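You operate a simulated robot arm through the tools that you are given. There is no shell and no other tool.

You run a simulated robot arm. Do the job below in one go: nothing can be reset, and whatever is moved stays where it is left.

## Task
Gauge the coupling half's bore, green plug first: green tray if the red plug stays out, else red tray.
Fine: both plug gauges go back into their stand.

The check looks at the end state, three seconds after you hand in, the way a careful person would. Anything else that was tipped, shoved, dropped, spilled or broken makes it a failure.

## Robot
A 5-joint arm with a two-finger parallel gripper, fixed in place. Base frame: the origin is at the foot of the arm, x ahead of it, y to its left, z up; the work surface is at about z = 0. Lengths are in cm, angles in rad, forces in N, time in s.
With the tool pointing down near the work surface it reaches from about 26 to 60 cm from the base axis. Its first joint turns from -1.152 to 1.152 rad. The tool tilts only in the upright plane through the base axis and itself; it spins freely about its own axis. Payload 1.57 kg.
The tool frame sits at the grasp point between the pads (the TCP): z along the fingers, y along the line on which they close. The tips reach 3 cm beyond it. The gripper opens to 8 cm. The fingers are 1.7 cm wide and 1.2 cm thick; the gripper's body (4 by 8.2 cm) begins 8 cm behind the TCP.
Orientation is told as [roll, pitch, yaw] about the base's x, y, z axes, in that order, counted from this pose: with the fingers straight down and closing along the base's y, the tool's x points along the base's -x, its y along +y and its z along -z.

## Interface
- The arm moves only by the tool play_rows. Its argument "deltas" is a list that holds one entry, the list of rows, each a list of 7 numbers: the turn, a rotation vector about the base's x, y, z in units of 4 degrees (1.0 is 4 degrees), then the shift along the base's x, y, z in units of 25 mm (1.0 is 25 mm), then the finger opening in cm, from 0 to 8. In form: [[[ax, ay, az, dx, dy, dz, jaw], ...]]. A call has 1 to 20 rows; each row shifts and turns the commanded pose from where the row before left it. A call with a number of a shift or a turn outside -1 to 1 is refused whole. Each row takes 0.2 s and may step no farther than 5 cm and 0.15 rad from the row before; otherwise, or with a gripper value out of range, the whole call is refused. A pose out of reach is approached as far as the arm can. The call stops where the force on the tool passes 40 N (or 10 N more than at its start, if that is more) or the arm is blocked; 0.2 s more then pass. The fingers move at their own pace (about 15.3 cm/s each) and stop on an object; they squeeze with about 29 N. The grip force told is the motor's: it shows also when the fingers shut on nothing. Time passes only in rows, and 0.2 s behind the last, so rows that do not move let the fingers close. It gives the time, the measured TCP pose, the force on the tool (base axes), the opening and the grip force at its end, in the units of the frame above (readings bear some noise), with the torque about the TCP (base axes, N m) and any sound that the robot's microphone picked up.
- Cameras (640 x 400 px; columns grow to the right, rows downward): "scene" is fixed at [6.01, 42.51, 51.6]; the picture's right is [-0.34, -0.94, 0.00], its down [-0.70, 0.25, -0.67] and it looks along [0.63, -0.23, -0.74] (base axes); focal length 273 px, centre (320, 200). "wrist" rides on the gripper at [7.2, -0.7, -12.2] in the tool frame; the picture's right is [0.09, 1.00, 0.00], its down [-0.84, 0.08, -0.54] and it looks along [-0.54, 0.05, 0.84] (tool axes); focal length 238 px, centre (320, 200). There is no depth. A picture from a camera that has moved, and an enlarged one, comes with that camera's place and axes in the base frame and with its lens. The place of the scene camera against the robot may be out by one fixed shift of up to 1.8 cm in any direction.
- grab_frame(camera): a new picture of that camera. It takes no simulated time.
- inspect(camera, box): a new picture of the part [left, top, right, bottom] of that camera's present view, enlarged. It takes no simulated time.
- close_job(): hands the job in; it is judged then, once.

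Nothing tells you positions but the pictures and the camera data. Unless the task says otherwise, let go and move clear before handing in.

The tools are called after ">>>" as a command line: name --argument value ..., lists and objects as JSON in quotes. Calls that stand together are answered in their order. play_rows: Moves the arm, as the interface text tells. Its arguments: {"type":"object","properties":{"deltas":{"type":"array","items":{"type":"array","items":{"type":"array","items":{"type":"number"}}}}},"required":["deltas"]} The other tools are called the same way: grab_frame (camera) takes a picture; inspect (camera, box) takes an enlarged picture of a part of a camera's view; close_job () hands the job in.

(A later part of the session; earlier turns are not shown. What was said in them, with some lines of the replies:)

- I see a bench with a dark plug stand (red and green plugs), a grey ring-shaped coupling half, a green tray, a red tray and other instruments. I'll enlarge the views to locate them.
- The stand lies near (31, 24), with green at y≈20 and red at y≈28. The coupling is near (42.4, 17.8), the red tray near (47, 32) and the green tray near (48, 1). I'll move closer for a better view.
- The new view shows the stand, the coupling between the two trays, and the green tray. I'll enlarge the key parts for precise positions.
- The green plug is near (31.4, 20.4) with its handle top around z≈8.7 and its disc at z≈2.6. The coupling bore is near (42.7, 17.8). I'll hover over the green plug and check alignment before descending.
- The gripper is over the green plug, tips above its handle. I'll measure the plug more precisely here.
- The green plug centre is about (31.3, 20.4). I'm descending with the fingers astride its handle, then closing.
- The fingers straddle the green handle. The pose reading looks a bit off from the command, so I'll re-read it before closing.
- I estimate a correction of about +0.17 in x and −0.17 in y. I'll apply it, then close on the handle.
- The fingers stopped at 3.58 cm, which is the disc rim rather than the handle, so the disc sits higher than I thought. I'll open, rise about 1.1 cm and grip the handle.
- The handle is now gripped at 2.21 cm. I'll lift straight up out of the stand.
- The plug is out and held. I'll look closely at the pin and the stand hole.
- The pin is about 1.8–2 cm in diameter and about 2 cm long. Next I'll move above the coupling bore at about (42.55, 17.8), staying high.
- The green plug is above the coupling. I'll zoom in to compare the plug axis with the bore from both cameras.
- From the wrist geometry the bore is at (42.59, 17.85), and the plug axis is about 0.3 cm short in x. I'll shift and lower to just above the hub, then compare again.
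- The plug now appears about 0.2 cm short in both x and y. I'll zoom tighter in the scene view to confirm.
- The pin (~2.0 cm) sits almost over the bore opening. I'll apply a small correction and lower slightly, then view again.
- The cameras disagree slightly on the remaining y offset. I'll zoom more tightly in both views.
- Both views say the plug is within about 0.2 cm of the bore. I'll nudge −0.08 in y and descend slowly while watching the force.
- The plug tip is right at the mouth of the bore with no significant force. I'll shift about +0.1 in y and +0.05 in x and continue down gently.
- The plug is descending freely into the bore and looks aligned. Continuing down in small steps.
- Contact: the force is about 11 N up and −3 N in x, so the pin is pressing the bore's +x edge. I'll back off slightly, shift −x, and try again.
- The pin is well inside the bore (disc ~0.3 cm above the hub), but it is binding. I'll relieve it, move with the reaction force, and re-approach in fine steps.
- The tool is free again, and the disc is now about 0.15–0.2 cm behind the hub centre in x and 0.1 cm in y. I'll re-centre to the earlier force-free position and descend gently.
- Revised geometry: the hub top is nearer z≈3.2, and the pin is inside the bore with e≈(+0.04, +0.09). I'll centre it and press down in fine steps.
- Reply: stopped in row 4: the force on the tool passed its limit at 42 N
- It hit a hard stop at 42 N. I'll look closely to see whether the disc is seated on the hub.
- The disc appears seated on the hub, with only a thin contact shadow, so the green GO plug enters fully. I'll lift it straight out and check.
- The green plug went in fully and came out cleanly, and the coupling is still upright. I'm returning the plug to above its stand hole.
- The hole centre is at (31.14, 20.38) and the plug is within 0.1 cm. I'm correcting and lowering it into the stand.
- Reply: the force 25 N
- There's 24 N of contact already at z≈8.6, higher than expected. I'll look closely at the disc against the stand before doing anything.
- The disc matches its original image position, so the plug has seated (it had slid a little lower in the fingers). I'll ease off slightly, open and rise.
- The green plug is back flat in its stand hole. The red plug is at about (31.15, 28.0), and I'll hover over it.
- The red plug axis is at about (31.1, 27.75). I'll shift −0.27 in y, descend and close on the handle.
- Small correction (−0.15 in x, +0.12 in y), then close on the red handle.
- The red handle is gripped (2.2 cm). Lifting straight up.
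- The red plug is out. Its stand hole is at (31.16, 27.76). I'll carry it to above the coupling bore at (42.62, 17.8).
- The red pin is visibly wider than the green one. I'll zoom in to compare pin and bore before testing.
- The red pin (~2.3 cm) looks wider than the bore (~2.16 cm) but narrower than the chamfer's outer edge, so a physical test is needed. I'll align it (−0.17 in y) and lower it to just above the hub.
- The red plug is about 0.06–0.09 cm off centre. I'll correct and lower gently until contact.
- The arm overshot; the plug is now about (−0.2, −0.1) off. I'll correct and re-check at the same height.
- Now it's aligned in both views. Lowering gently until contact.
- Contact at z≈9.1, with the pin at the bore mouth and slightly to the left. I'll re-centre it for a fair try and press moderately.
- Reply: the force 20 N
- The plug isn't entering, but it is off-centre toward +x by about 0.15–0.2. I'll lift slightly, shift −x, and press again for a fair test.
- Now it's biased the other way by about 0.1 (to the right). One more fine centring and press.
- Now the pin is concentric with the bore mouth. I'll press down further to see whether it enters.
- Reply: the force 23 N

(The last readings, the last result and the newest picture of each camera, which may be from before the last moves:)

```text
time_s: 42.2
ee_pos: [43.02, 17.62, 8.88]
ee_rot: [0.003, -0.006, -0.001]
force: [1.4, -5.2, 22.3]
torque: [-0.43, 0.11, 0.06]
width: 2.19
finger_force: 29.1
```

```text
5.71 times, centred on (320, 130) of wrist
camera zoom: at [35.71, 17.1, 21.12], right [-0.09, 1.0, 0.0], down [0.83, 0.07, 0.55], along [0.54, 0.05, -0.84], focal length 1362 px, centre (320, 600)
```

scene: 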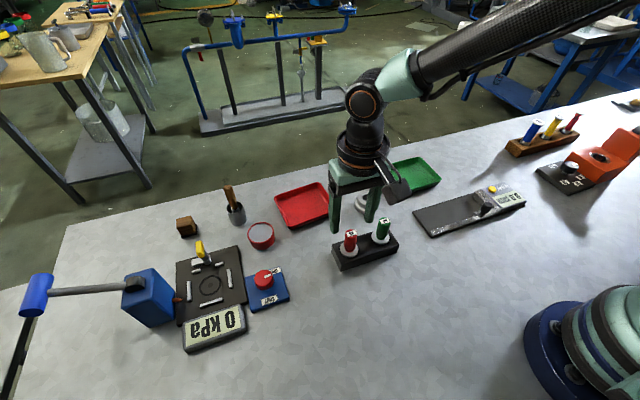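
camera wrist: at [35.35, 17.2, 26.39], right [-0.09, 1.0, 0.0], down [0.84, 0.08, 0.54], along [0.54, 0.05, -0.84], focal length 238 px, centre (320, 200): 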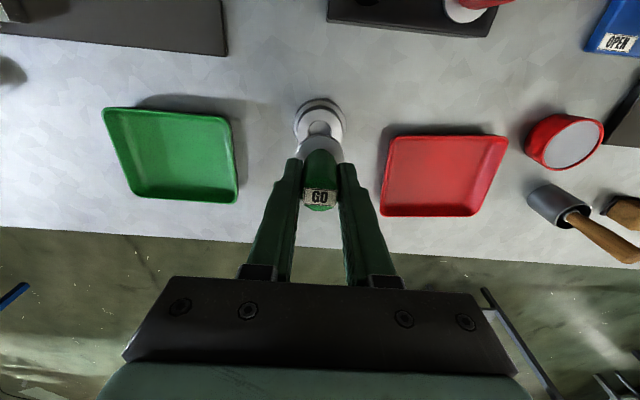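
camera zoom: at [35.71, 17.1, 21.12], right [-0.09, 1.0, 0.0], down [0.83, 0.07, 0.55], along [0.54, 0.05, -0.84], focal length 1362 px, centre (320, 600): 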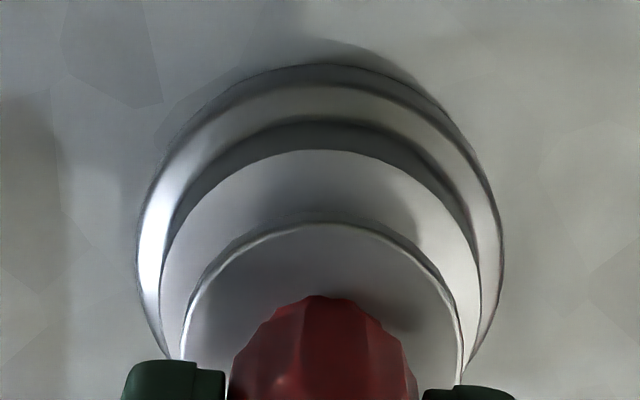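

Even centred and pressed with about 24 N, the red plug stays out of the bore, so the part goes in the green tray. I'll lift the red plug and take it back to its stand hole.

>>> play_rows --deltas '[[[0, 0, 0, 0, 0, 0.15, 0], [0, 0, 0, 0, 0, 0.4, 0], [0, 0, 0, 0, 0, 0.9, 0], [0, 0, 0, 0, 0, 0.9, 0], [0, 0, 0, 0, 0, 0.3, 0], [0, 0, 0, -0.759, 0.667, 0, 0], [0, 0, 0, -0.759, 0.667, 0, 0], [0, 0, 0, -0.759, 0.667, 0, 0], [0, 0, 0, -0.759, 0.667, 0, 0], [0, 0, 0, -0.759, 0.667, 0, 0], [0, 0, 0, -0.759, 0.667, 0, 0], [0, 0, 0, 0, 0, 0, 0], [0, 0, 0, 0, 0, 0, 0]]]'

>>> inspect --camera "scene" --box '[320, 170, 410, 260]'

>>> inspect --camera "wrist" --box '[240, 80, 400, 180]'

```text
time_s: 45.0
ee_pos: [31.22, 27.77, 15.48]
ee_rot: [0.002, -0.003, -0.003]
force: [-0.1, 0.6, -1.1]
torque: [0.0, 0.03, 0.01]
width: 2.21
finger_force: 28.7
```

```text
4.44 times, centred on (365, 215) of scene
camera zoom: at [6.01, 42.51, 51.6], right [-0.34, -0.94, 0.0], down [-0.7, 0.25, -0.67], along [0.63, -0.23, -0.74], focal length 1215 px, centre (120, 133)
```

zoom: 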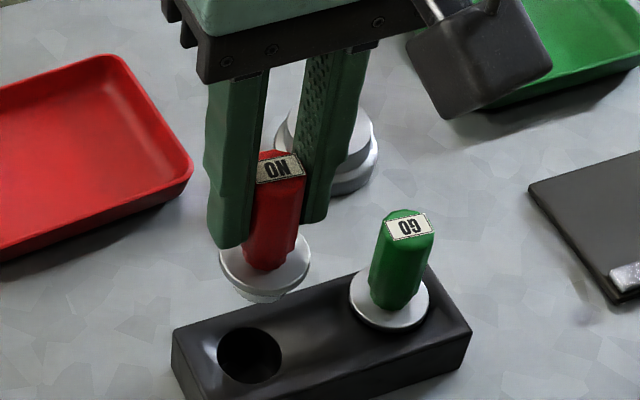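

```text
4.00 times, centred on (320, 130) of wrist
camera zoom: at [23.99, 27.15, 27.74], right [-0.09, 1.0, 0.0], down [0.84, 0.08, 0.54], along [0.54, 0.05, -0.84], focal length 953 px, centre (320, 480)
```

zoom: 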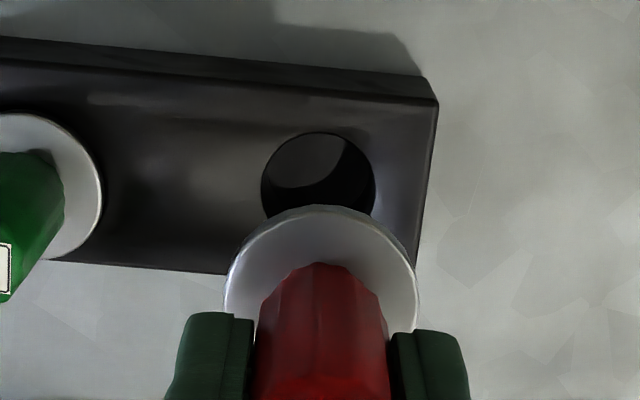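

The plug is about 0.28 cm short in x relative to the hole. I'll correct and lower to just above seating, then check.

>>> play_rows --deltas '[[[0, 0, 0, 0.11, -0.015, -0.3, 0], [0, 0, 0, 0, 0, -0.6, 0], [0, 0, 0, 0, 0, -0.6, 0], [0, 0, 0, 0, 0, -0.4, 0], [0, 0, 0, 0, 0, 0, 0], [0, 0, 0, 0, 0, 0, 0]]]'

>>> inspect --camera "scene" --box '[330, 210, 390, 270]'

>>> inspect --camera "wrist" --box '[240, 80, 400, 180]'

```text
time_s: 46.4
ee_pos: [31.63, 27.91, 10.73]
ee_rot: [0.002, 0.0, -0.003]
force: [0.4, 0.2, -1.1]
torque: [0.03, -0.01, -0.02]
width: 2.21
finger_force: 28.7
```

```text
6.67 times, centred on (360, 240) of scene
camera zoom: at [6.01, 42.51, 51.6], right [-0.34, -0.94, 0.0], down [-0.7, 0.25, -0.67], along [0.63, -0.23, -0.74], focal length 1822 px, centre (53, -67)
```

zoom: 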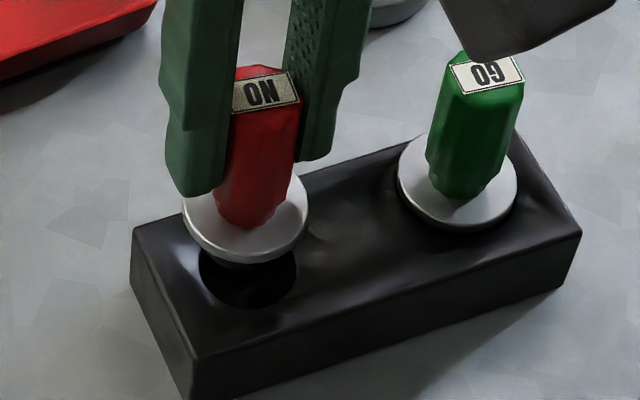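

```text
4.00 times, centred on (320, 130) of wrist
camera zoom: at [24.46, 27.24, 23.0], right [-0.09, 1.0, 0.0], down [0.84, 0.08, 0.54], along [0.54, 0.05, -0.84], focal length 953 px, centre (320, 480)
```

zoom: 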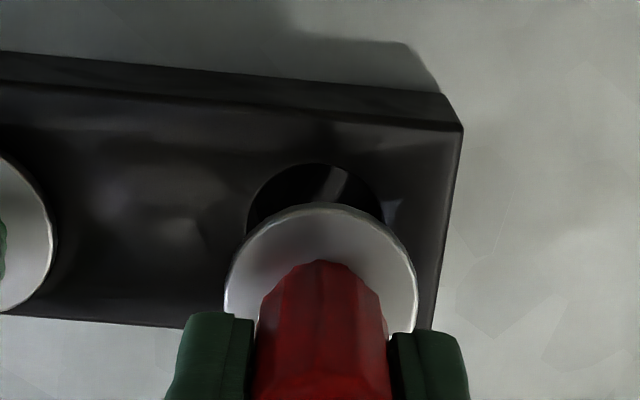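

It's within 0.1 cm of centre. A small correction, then down to near seating.

>>> play_rows --deltas '[[[0, 0, 0, -0.035, -0.035, -0.2, 0], [0, 0, 0, 0, 0, -0.3, 0], [0, 0, 0, 0, 0, -0.2, 0], [0, 0, 0, 0, 0, 0, 0]]]'

>>> inspect --camera "scene" --box '[330, 210, 390, 270]'

>>> inspect --camera "wrist" --box '[240, 80, 400, 180]'

```text
time_s: 47.4
ee_pos: [31.9, 27.75, 9.05]
ee_rot: [0.006, -0.008, 0.0]
force: [0.8, 8.5, 22.5]
torque: [0.37, -0.26, 0.05]
width: 2.2
finger_force: 29.2
```

```text
6.67 times, centred on (360, 240) of scene
camera zoom: at [6.01, 42.5, 51.61], right [-0.34, -0.94, 0.0], down [-0.7, 0.25, -0.67], along [0.63, -0.23, -0.74], focal length 1822 px, centre (53, -67)
```

zoom: 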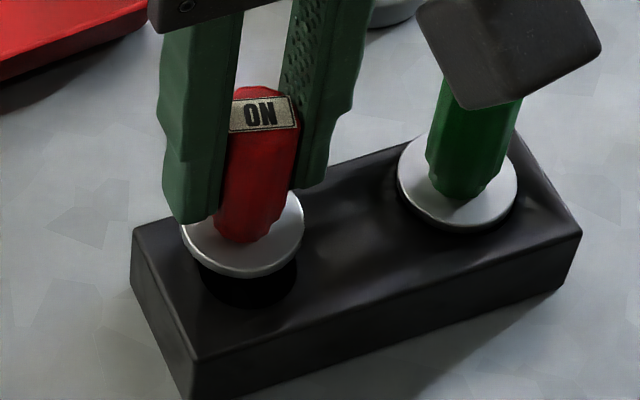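

```text
4.00 times, centred on (320, 130) of wrist
camera zoom: at [24.56, 27.08, 21.3], right [-0.09, 1.0, 0.01], down [0.83, 0.07, 0.55], along [0.55, 0.05, -0.84], focal length 953 px, centre (320, 480)
```

zoom: 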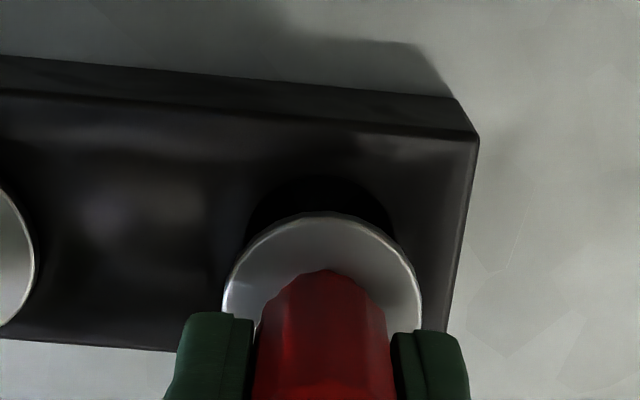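

The pin caught the +x rim of the hole (about 0.28 too far in x), and the stand has not moved. I'll back up, shift −x and re-check.

>>> play_rows --deltas '[[[0, 0, 0, 0, 0, 0.25, 0], [0, 0, 0, -0.12, 0, 0, 0], [0, 0, 0, 0, 0, 0, 0], [0, 0, 0, 0, 0, 0, 0]]]'

>>> inspect --camera "scene" --box '[330, 210, 390, 270]'

>>> inspect --camera "wrist" --box '[240, 80, 400, 180]'

```text
time_s: 48.4
ee_pos: [31.35, 27.57, 9.51]
ee_rot: [0.001, -0.001, -0.002]
force: [-0.3, -0.1, -1.3]
torque: [-0.02, 0.02, 0.01]
width: 2.19
finger_force: 29.0
```

```text
6.67 times, centred on (360, 240) of scene
camera zoom: at [6.01, 42.51, 51.6], right [-0.34, -0.94, 0.0], down [-0.7, 0.25, -0.67], along [0.63, -0.23, -0.74], focal length 1822 px, centre (53, -67)
```

zoom: 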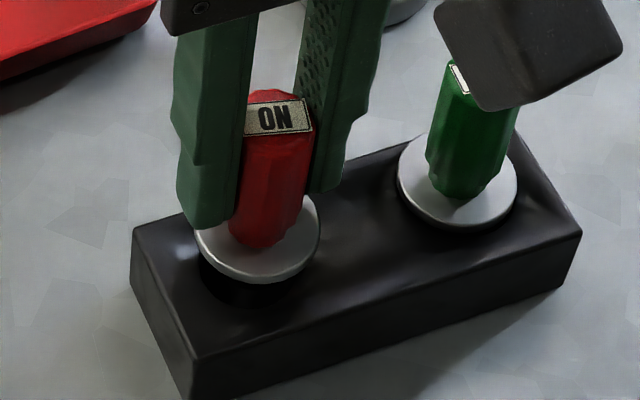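

```text
4.00 times, centred on (320, 130) of wrist
camera zoom: at [24.13, 26.98, 21.74], right [-0.09, 1.0, 0.0], down [0.84, 0.08, 0.54], along [0.54, 0.05, -0.84], focal length 953 px, centre (320, 480)
```

zoom: 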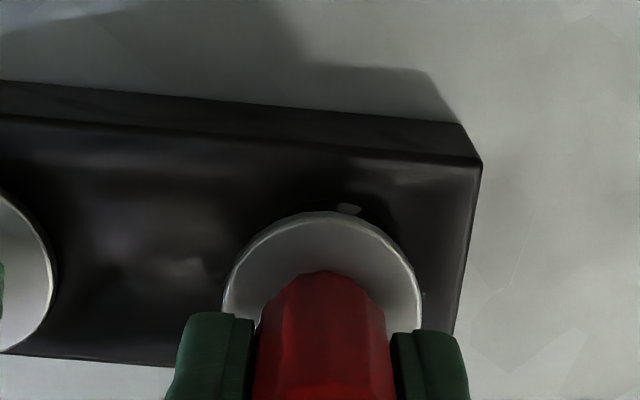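

Now the plug is at about (31.06, 27.66) against the hole at (31.15, 27.77). A small correction and a slow descent.

>>> play_rows --deltas '[[[0, 0, 0, 0.03, 0.035, 0, 0], [0, 0, 0, 0, 0, -0.1, 0], [0, 0, 0, 0, 0, -0.1, 0], [0, 0, 0, 0, 0, -0.08, 0], [0, 0, 0, 0, 0, 0, 0]]]'

>>> inspect --camera "scene" --box '[330, 210, 390, 270]'

>>> inspect --camera "wrist" --box '[240, 80, 400, 180]'

```text
time_s: 49.6
ee_pos: [31.3, 27.7, 8.92]
ee_rot: [0.001, -0.002, -0.001]
force: [0.4, -0.8, -1.4]
torque: [-0.01, -0.01, -0.04]
width: 2.21
finger_force: 28.3
```

```text
6.67 times, centred on (360, 240) of scene
camera zoom: at [6.01, 42.51, 51.6], right [-0.34, -0.94, 0.0], down [-0.7, 0.25, -0.67], along [0.63, -0.23, -0.74], focal length 1822 px, centre (53, -67)
```

zoom: 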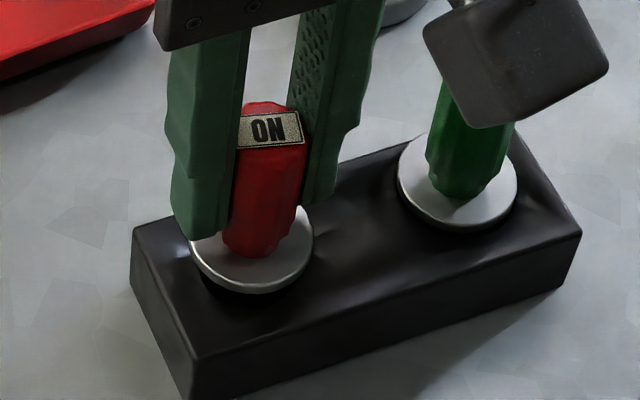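

```text
4.00 times, centred on (320, 130) of wrist
camera zoom: at [24.2, 27.09, 21.14], right [-0.09, 1.0, 0.0], down [0.84, 0.08, 0.54], along [0.54, 0.05, -0.84], focal length 953 px, centre (320, 480)
```

zoom: 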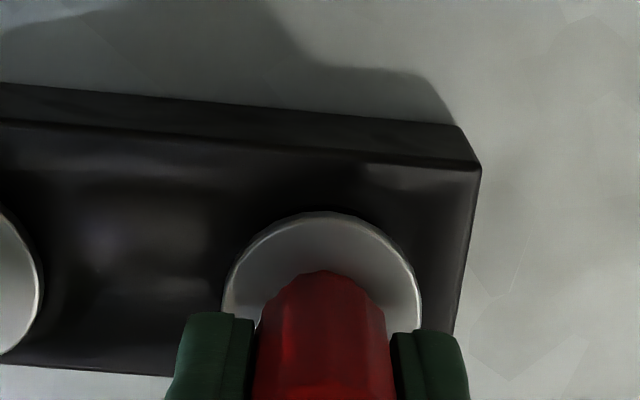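

The plug is now descending freely into the hole with no contact force. Continuing slowly to seat it.

>>> play_rows --deltas '[[[0, 0, 0, 0, 0, -0.1, 0], [0, 0, 0, 0, 0, -0.1, 0], [0, 0, 0, 0, 0, -0.08, 0], [0, 0, 0, 0, 0, 0, 0]]]'

>>> inspect --camera "scene" --box '[330, 210, 390, 270]'

```text
time_s: 50.6
ee_pos: [31.42, 27.81, 8.14]
ee_rot: [0.001, -0.002, -0.003]
force: [-0.1, 0.1, -2.3]
torque: [0.0, 0.02, 0.01]
width: 2.17
finger_force: 29.0
```

```text
6.67 times, centred on (360, 240) of scene
camera zoom: at [6.01, 42.51, 51.6], right [-0.34, -0.94, 0.0], down [-0.7, 0.25, -0.67], along [0.63, -0.23, -0.74], focal length 1822 px, centre (53, -67)
```

zoom: 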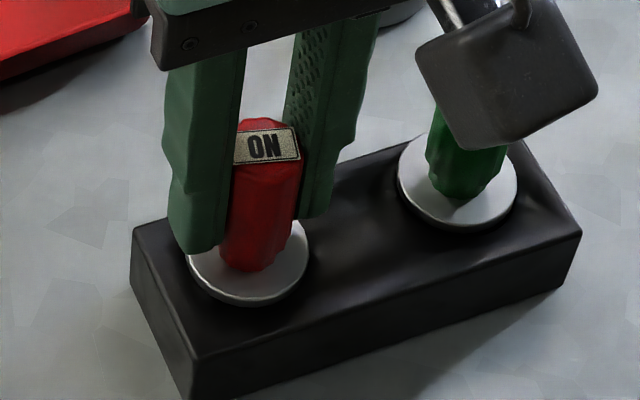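

>>> play_rows --deltas '[[[0, 0, 0, 0, 0, -0.08, 0], [0, 0, 0, 0, 0, -0.06, 0], [0, 0, 0, 0, 0, -0.06, 0], [0, 0, 0, 0, 0, 0, 0]]]'

>>> inspect --camera "scene" --box '[330, 210, 390, 270]'

```text
time_s: 51.6
ee_pos: [31.46, 27.67, 7.72]
ee_rot: [0.003, -0.001, -0.002]
force: [-3.2, -5.7, 21.4]
torque: [-0.29, 0.55, 0.11]
width: 2.19
finger_force: 28.6
```

```text
6.67 times, centred on (360, 240) of scene
camera zoom: at [6.01, 42.5, 51.6], right [-0.34, -0.94, 0.0], down [-0.7, 0.25, -0.67], along [0.63, -0.23, -0.74], focal length 1822 px, centre (53, -67)
```

zoom: 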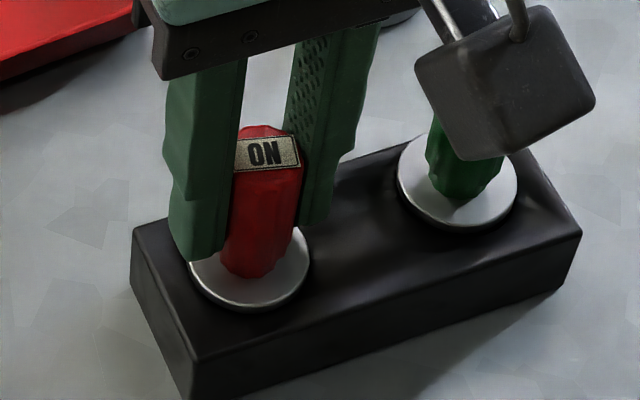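

The red disc is seated on the stand (contact force at z≈7.7). I'll ease off, open and rise clear.

>>> play_rows --deltas '[[[0, 0, 0, 0, 0, 0.03, 0], [0, 0, 0, 0, 0, 0, 2.8], [0, 0, 0, 0, 0, 0, 5], [0, 0, 0, 0, 0, 0, 5], [0, 0, 0, 0, 0, 0.6, 5], [0, 0, 0, 0, 0, 0.9, 5], [0, 0, 0, 0, 0, 0.9, 5], [0, 0, 0, 0, 0, 0.6, 5], [0, 0, 0, 0, 0, 0, 5]]]'

>>> inspect --camera "scene" --box '[325, 180, 405, 280]'

>>> grab_frame --camera "wrist"

```text
time_s: 53.6
ee_pos: [31.38, 27.61, 15.35]
ee_rot: [0.002, -0.002, 0.0]
force: [0.6, 0.0, 0.4]
torque: [-0.02, -0.05, 0.01]
width: 5.02
finger_force: 0.0
```

```text
4.00 times, centred on (365, 230) of scene
camera zoom: at [6.01, 42.51, 51.6], right [-0.34, -0.94, 0.0], down [-0.7, 0.25, -0.67], along [0.63, -0.23, -0.74], focal length 1093 px, centre (140, 80)
```

zoom: 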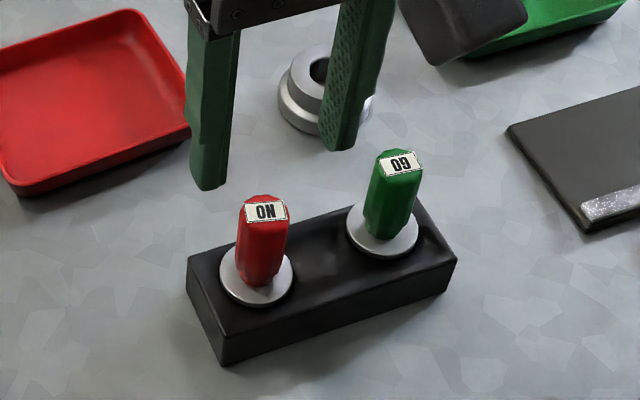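

```text
taken
camera wrist: at [24.19, 26.99, 27.56], right [-0.09, 1.0, 0.0], down [0.84, 0.08, 0.54], along [0.54, 0.05, -0.84], focal length 238 px, centre (320, 200)
```

wrist: 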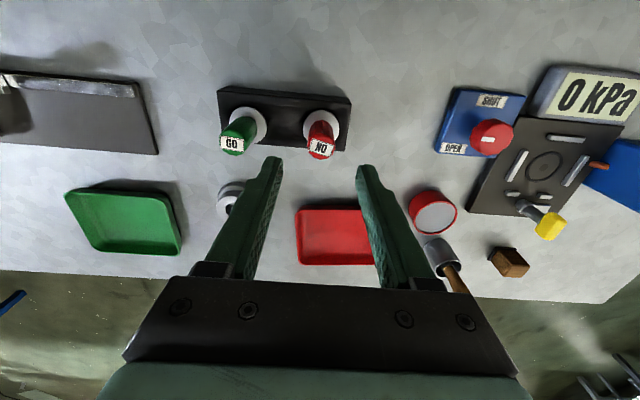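

Both plugs are back in the stand. Next I'll move over the coupling with the fingers open to pick it up by the hub.

>>> play_rows --deltas '[[[0, 0, 0, 0.749, -0.66, 0, 6.5], [0, 0, 0, 0.749, -0.66, 0, 6.5], [0, 0, 0, 0.749, -0.66, 0, 6.5], [0, 0, 0, 0.749, -0.66, 0, 6.5], [0, 0, 0, 0.749, -0.66, 0, 6.5], [0, 0, 0, 0.749, -0.66, 0, 6.5], [0, 0, 0, 0, 0, -0.8, 6.5], [0, 0, 0, 0, 0, -0.8, 6.5], [0, 0, 0, 0, 0, 0, 6.5], [0, 0, 0, 0, 0, 0, 6.5]]]'

>>> inspect --camera "scene" --box '[340, 140, 410, 220]'

>>> inspect --camera "wrist" --box '[240, 80, 400, 200]'

```text
time_s: 55.8
ee_pos: [42.73, 17.67, 11.26]
ee_rot: [0.0, -0.003, -0.001]
force: [-0.3, -0.3, 0.2]
torque: [-0.03, -0.01, 0.01]
width: 6.49
finger_force: 0.0
```

```text
5.00 times, centred on (375, 180) of scene
camera zoom: at [6.01, 42.51, 51.6], right [-0.34, -0.94, 0.0], down [-0.7, 0.25, -0.67], along [0.63, -0.23, -0.74], focal length 1367 px, centre (45, 300)
```

zoom: 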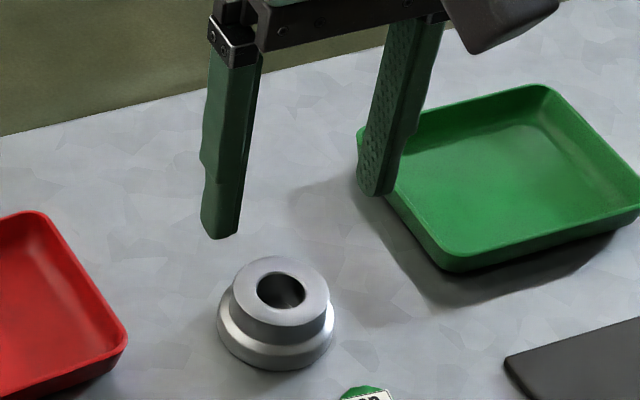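

```text
3.33 times, centred on (320, 140) of wrist
camera zoom: at [35.49, 17.16, 23.38], right [-0.09, 1.0, 0.0], down [0.84, 0.08, 0.54], along [0.54, 0.05, -0.84], focal length 794 px, centre (320, 400)
```

zoom: 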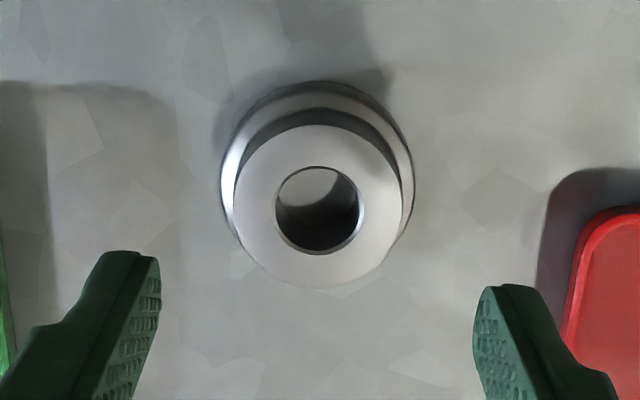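

The coupling is centred under the gripper. Descending astride the hub.

>>> play_rows --deltas '[[[0, 0, 0, 0, -0.03, -0.6, 6.5], [0, 0, 0, 0, 0, -0.6, 6.5], [0, 0, 0, 0, 0, -0.6, 6.5], [0, 0, 0, 0, 0, -0.4, 6.5], [0, 0, 0, 0, 0, -0.2, 6.5], [0, 0, 0, 0, 0, 0, 6.5], [0, 0, 0, 0, 0, 0, 6.5]]]'

>>> inspect --camera "scene" --box '[340, 140, 410, 220]'

>>> inspect --camera "wrist" --box '[240, 80, 400, 200]'

```text
time_s: 57.4
ee_pos: [42.77, 17.71, 5.13]
ee_rot: [-0.001, -0.002, -0.002]
force: [-0.6, -0.1, 0.5]
torque: [0.01, -0.03, 0.02]
width: 6.5
finger_force: 0.1
```

```text
5.00 times, centred on (375, 180) of scene
camera zoom: at [6.01, 42.51, 51.6], right [-0.34, -0.94, 0.0], down [-0.7, 0.25, -0.67], along [0.63, -0.23, -0.74], focal length 1367 px, centre (45, 300)
```

zoom: 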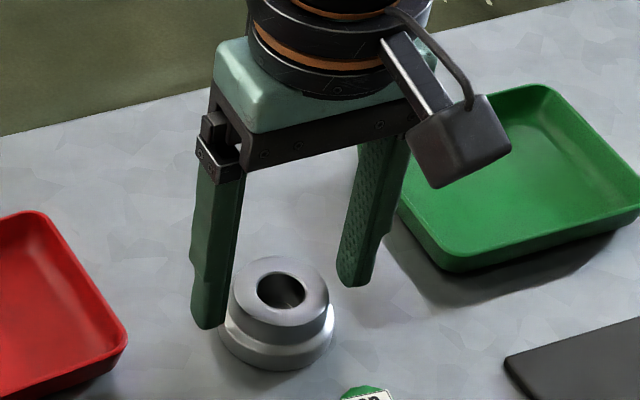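

```text
3.33 times, centred on (320, 140) of wrist
camera zoom: at [35.52, 17.11, 17.37], right [-0.09, 1.0, 0.0], down [0.84, 0.08, 0.54], along [0.54, 0.05, -0.84], focal length 794 px, centre (320, 400)
```

zoom: 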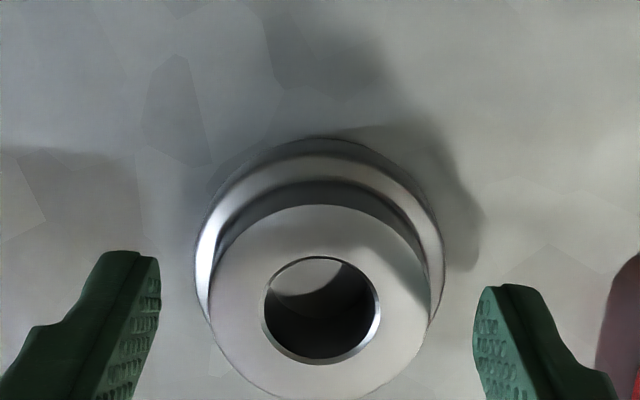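

Fingers are either side of the hub. Closing.

>>> play_rows --deltas '[[[0, 0, 0, 0, 0, 0, 5.2], [0, 0, 0, 0, 0, 0, 4.8], [0, 0, 0, 0, 0, 0, 4.4], [0, 0, 0, 0, 0, 0, 3], [0, 0, 0, 0, 0, 0, 0], [0, 0, 0, 0, 0, 0, 0]]]'

>>> inspect --camera "scene" --box '[340, 140, 410, 220]'

>>> inspect --camera "wrist" --box '[240, 80, 400, 200]'

```text
time_s: 58.8
ee_pos: [42.68, 17.64, 4.99]
ee_rot: [0.002, -0.002, -0.002]
force: [-1.1, 0.3, -0.1]
torque: [-0.03, 0.02, 0.03]
width: 4.54
finger_force: 28.8
```

```text
5.00 times, centred on (375, 180) of scene
camera zoom: at [6.01, 42.51, 51.6], right [-0.34, -0.94, 0.0], down [-0.7, 0.25, -0.67], along [0.63, -0.23, -0.74], focal length 1367 px, centre (45, 300)
```

zoom: 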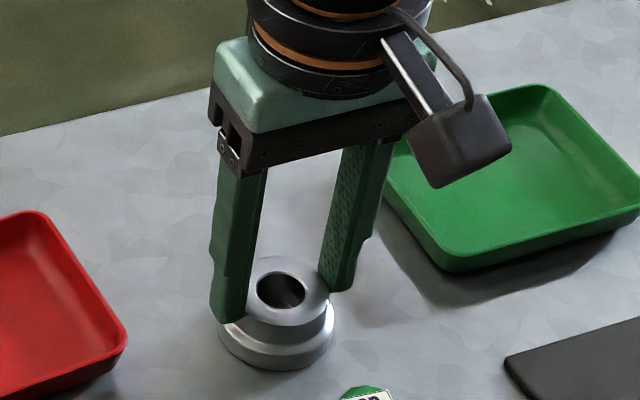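

```text
3.33 times, centred on (320, 140) of wrist
camera zoom: at [35.52, 17.11, 17.37], right [-0.09, 1.0, 0.0], down [0.84, 0.08, 0.54], along [0.54, 0.05, -0.84], focal length 794 px, centre (320, 400)
```

zoom: 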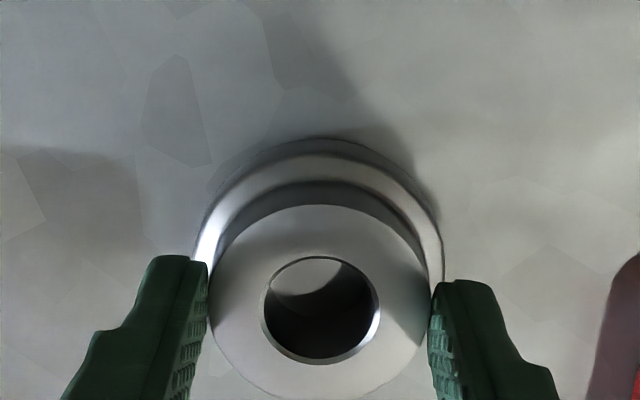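

The hub is gripped at 4.54 cm. Lifting slowly.

>>> play_rows --deltas '[[[0, 0, 0, 0, 0, 0.2, 0], [0, 0, 0, 0, 0, 0.4, 0], [0, 0, 0, 0, 0, 0.6, 0], [0, 0, 0, 0, 0, 0.8, 0], [0, 0, 0, 0, 0, 0.8, 0], [0, 0, 0, 0, 0, 0, 0]]]'

>>> grab_frame --camera "wrist"

>>> inspect --camera "scene" --box '[340, 110, 450, 220]'

```text
time_s: 60.2
ee_pos: [42.72, 17.62, 12.09]
ee_rot: [0.0, -0.001, -0.002]
force: [0.3, 0.2, -4.0]
torque: [0.01, 0.01, 0.0]
width: 4.56
finger_force: 29.0
```

```text
taken
camera wrist: at [35.51, 17.11, 24.37], right [-0.09, 1.0, 0.0], down [0.84, 0.08, 0.54], along [0.54, 0.05, -0.84], focal length 238 px, centre (320, 200)
```

wrist: 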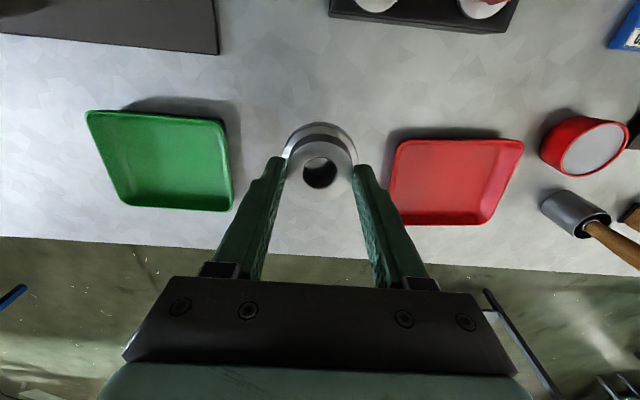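

```text
3.64 times, centred on (395, 165) of scene
camera zoom: at [6.01, 42.51, 51.6], right [-0.34, -0.94, 0.0], down [-0.7, 0.25, -0.67], along [0.63, -0.23, -0.74], focal length 994 px, centre (47, 327)
```

zoom: 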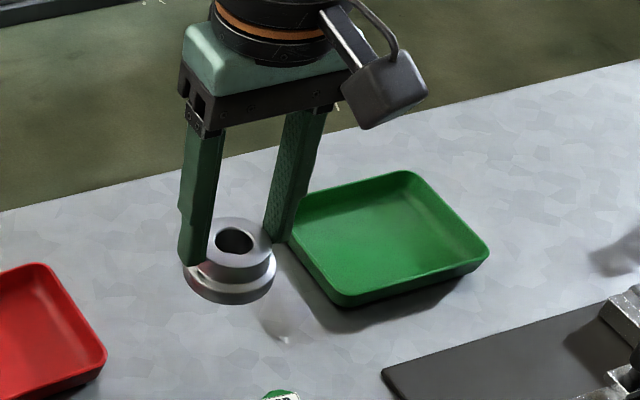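

The coupling is held at z≈12. The green tray's centre is about (47.3, 2.5), and I'll carry it over.

>>> play_rows --deltas '[[[0, 0, 0, 0.15, -0.5, 0, 0], [0, 0, 0, 0.28, -0.9, 0, 0], [0, 0, 0, 0.28, -0.9, 0, 0], [0, 0, 0, 0.28, -0.9, 0, 0], [0, 0, 0, 0.28, -0.9, 0, 0], [0, 0, 0, 0.28, -0.9, 0, 0], [0, 0, 0, 0.28, -0.8, 0, 0], [0, 0, 0, 0, -0.32, 0, 0], [0, 0, 0, 0, 0, 0, 0], [0, 0, 0, 0, 0, 0, 0]]]'

>>> grab_frame --camera "wrist"

>>> inspect --camera "scene" --box '[350, 90, 470, 220]'

```text
time_s: 62.4
ee_pos: [47.47, 2.53, 12.21]
ee_rot: [0.0, 0.001, -0.002]
force: [0.8, 0.3, -3.6]
torque: [0.0, 0.01, 0.0]
width: 4.5
finger_force: 28.9
```

```text
taken
camera wrist: at [40.27, 1.92, 24.54], right [-0.09, 1.0, 0.0], down [0.84, 0.08, 0.54], along [0.54, 0.05, -0.84], focal length 238 px, centre (320, 200)
```

wrist: 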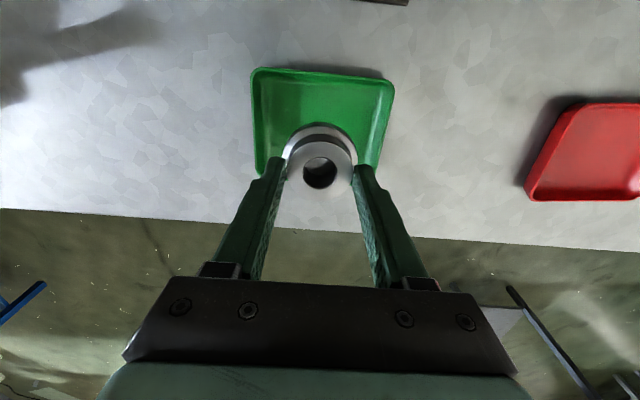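

```text
3.08 times, centred on (410, 155) of scene
camera zoom: at [6.02, 42.51, 51.6], right [-0.34, -0.94, 0.0], down [-0.7, 0.25, -0.67], along [0.63, -0.23, -0.74], focal length 841 px, centre (43, 338)
```

zoom: 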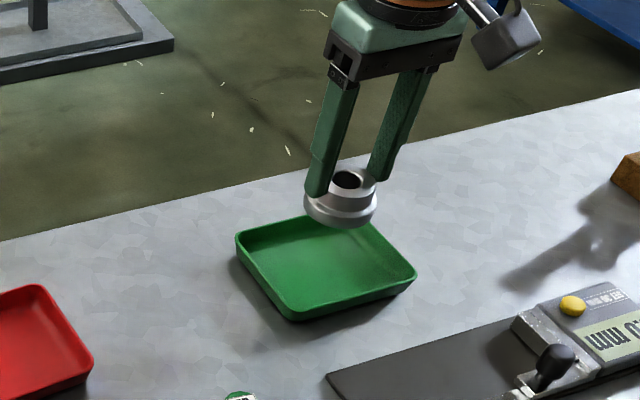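

The coupling is centred over the green tray. Lowering it in.

>>> play_rows --deltas '[[[0, 0, 0, 0, 0, -0.5, 0], [0, 0, 0, 0, 0, -0.6, 0], [0, 0, 0, 0, 0, -0.6, 0], [0, 0, 0, 0, 0, -0.4, 0], [0, 0, 0, 0, 0, -0.2, 0], [0, 0, 0, 0, 0, 0, 0], [0, 0, 0, 0, 0, 0, 0]]]'

>>> inspect --camera "wrist" --box '[220, 50, 420, 200]'

>>> inspect --camera "scene" --box '[370, 110, 460, 210]'

```text
time_s: 64.0
ee_pos: [47.24, 2.59, 6.6]
ee_rot: [-0.001, -0.003, -0.002]
force: [-0.5, 0.3, -4.1]
torque: [0.0, -0.02, -0.01]
width: 4.53
finger_force: 29.2
```

```text
2.67 times, centred on (320, 125) of wrist
camera zoom: at [40.17, 1.96, 18.81], right [-0.09, 1.0, 0.0], down [0.84, 0.08, 0.54], along [0.54, 0.05, -0.84], focal length 636 px, centre (320, 400)
```

zoom: 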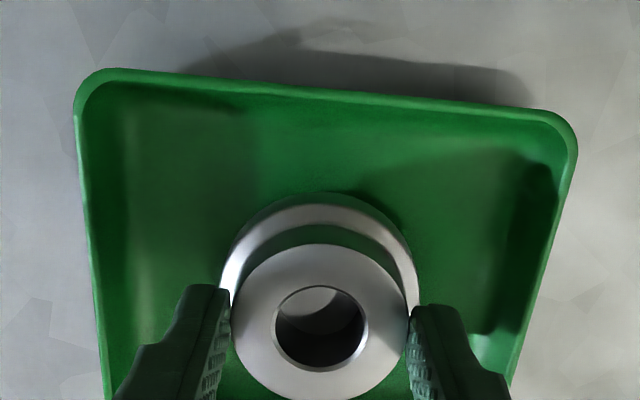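

```text
4.00 times, centred on (415, 160) of scene
camera zoom: at [6.01, 42.51, 51.6], right [-0.34, -0.94, 0.0], down [-0.7, 0.25, -0.67], along [0.63, -0.23, -0.74], focal length 1093 px, centre (-60, 360)
```

zoom: 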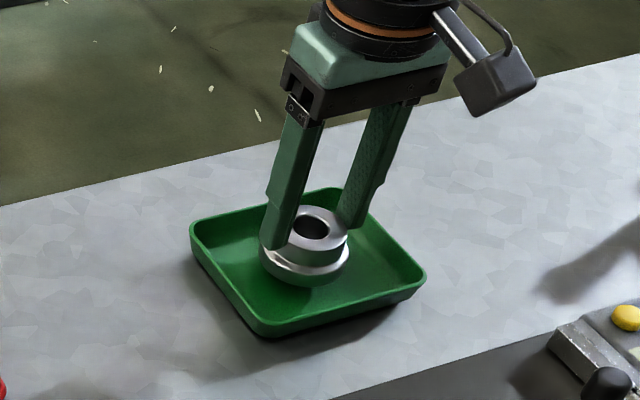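

Well placed inside the tray walls. Lowering the last bit in small steps.

>>> play_rows --deltas '[[[0, 0, 0, 0, 0, -0.12, 0], [0, 0, 0, 0, 0, -0.12, 0], [0, 0, 0, 0, 0, -0.1, 0], [0, 0, 0, 0, 0, 0, 0]]]'

>>> inspect --camera "scene" --box '[370, 110, 460, 210]'

```text
time_s: 65.0
ee_pos: [47.28, 2.44, 5.54]
ee_rot: [0.002, -0.001, -0.003]
force: [0.8, -0.2, -3.0]
torque: [0.03, 0.0, 0.02]
width: 4.51
finger_force: 29.4
```

```text
4.00 times, centred on (415, 160) of scene
camera zoom: at [6.01, 42.51, 51.6], right [-0.34, -0.94, 0.0], down [-0.7, 0.25, -0.67], along [0.63, -0.23, -0.74], focal length 1093 px, centre (-60, 360)
```

zoom: 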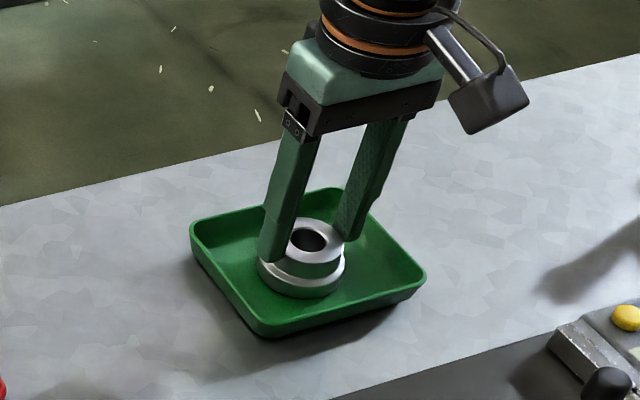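

>>> play_rows --deltas '[[[0, 0, 0, 0, 0, -0.06, 0], [0, 0, 0, 0, 0, -0.05, 0], [0, 0, 0, 0, 0, 0, 0]]]'

>>> inspect --camera "scene" --box '[370, 110, 460, 210]'

```text
time_s: 65.8
ee_pos: [47.37, 2.48, 5.37]
ee_rot: [0.001, -0.006, -0.001]
force: [-5.5, 4.3, 20.5]
torque: [0.23, 0.29, 0.0]
width: 4.52
finger_force: 29.0
```

```text
4.00 times, centred on (415, 160) of scene
camera zoom: at [6.0, 42.51, 51.6], right [-0.34, -0.94, 0.0], down [-0.7, 0.25, -0.67], along [0.63, -0.23, -0.74], focal length 1093 px, centre (-60, 360)
```

zoom: 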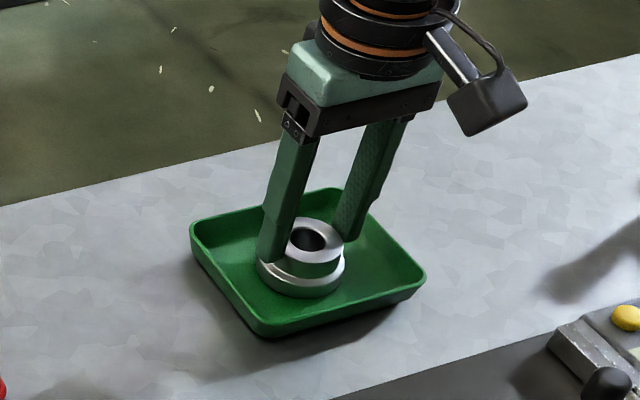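

The coupling rests on the tray floor. I'll ease off, open the fingers and rise clear.

>>> play_rows --deltas '[[[0, 0, 0, 0, 0, 0.04, 0], [0, 0, 0, 0, 0, 0, 5], [0, 0, 0, 0, 0, 0, 6.2], [0, 0, 0, 0, 0, 0, 6.2], [0, 0, 0, 0, 0, 0.5, 6.2], [0, 0, 0, 0, 0, 0.9, 6.2], [0, 0, 0, 0, 0, 0.9, 6.2], [0, 0, 0, 0, 0, 0.9, 6.2], [0, 0, 0, 0, 0, 0.9, 6.2], [0, 0, 0, -0.9, 0.5, 0.6, 6.2], [0, 0, 0, -0.9, 0.5, 0.6, 6.2], [0, 0, 0, -0.9, 0.5, 0.6, 6.2], [0, 0, 0, 0, 0, 0, 6.2]]]'

>>> grab_frame --camera "scene"

>>> grab_frame --camera "wrist"

>>> inspect --camera "scene" --box '[320, 150, 450, 280]'

```text
time_s: 68.6
ee_pos: [40.49, 6.11, 20.39]
ee_rot: [0.0, -0.003, -0.002]
force: [0.1, -0.1, -0.5]
torque: [0.01, 0.02, -0.02]
width: 6.18
finger_force: 0.1
```

```text
taken
```

scene: 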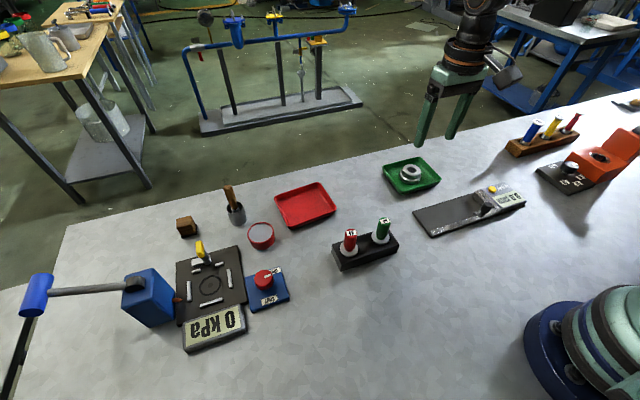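

```text
taken
camera wrist: at [33.25, 5.54, 32.58], right [-0.09, 1.0, 0.0], down [0.84, 0.08, 0.54], along [0.54, 0.05, -0.84], focal length 238 px, centre (320, 200)
```

wrist: 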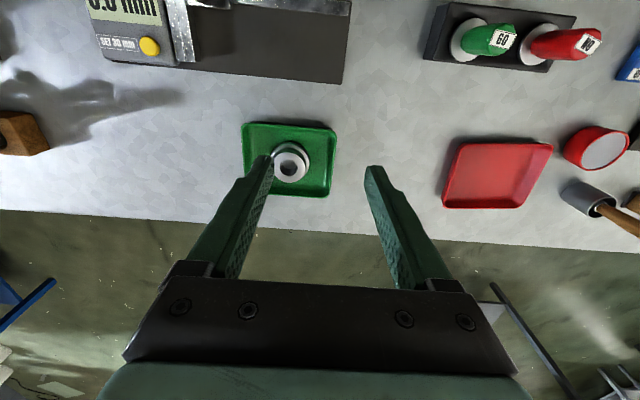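

```text
3.08 times, centred on (385, 215) of scene
camera zoom: at [6.01, 42.51, 51.6], right [-0.34, -0.94, 0.0], down [-0.7, 0.25, -0.67], along [0.63, -0.23, -0.74], focal length 841 px, centre (120, 154)
```

zoom: 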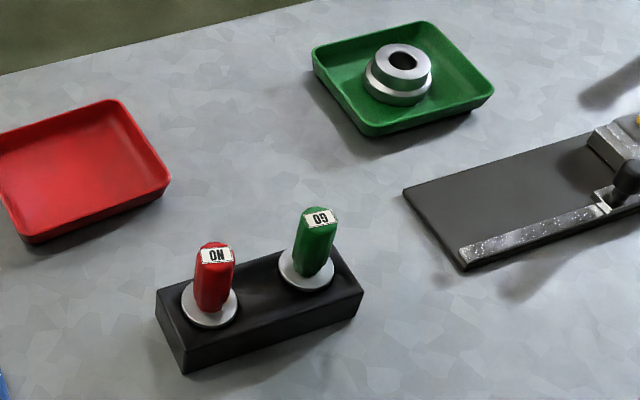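

The coupling sits upright in the green tray, both plugs are seated in their stand, and the gripper is open and clear. Nothing else appears to have moved, so I'm handing in.

>>> close_job

```text
The job is handed in.
```

The coupling half is in the green tray, standing upright. Both plug gauges are back in their stand, and I've handed the job in.

- **Green plug:** it appeared to go all the way into the bore, with its disc down on the hub. It did come to a hard stop at 42 N. I judged it seated from close-up pictures, not from a measured depth.
- **Red plug:** it stayed out. Centred on the bore and pressed with about 24 N, it did not go past the mouth. In the pictures its pin looked about 2.3 cm wide, against a bore of about 2.2 cm.
- **Handling:** the plugs' pins slid the coupling a millimetre or two on the bench during gauging. The red plug caught the rim of its stand hole once on the way back. The stand stayed put, and the plug then went in freely.

In the last pictures nothing else looked tipped or moved, and the gripper was open and clear of everything.
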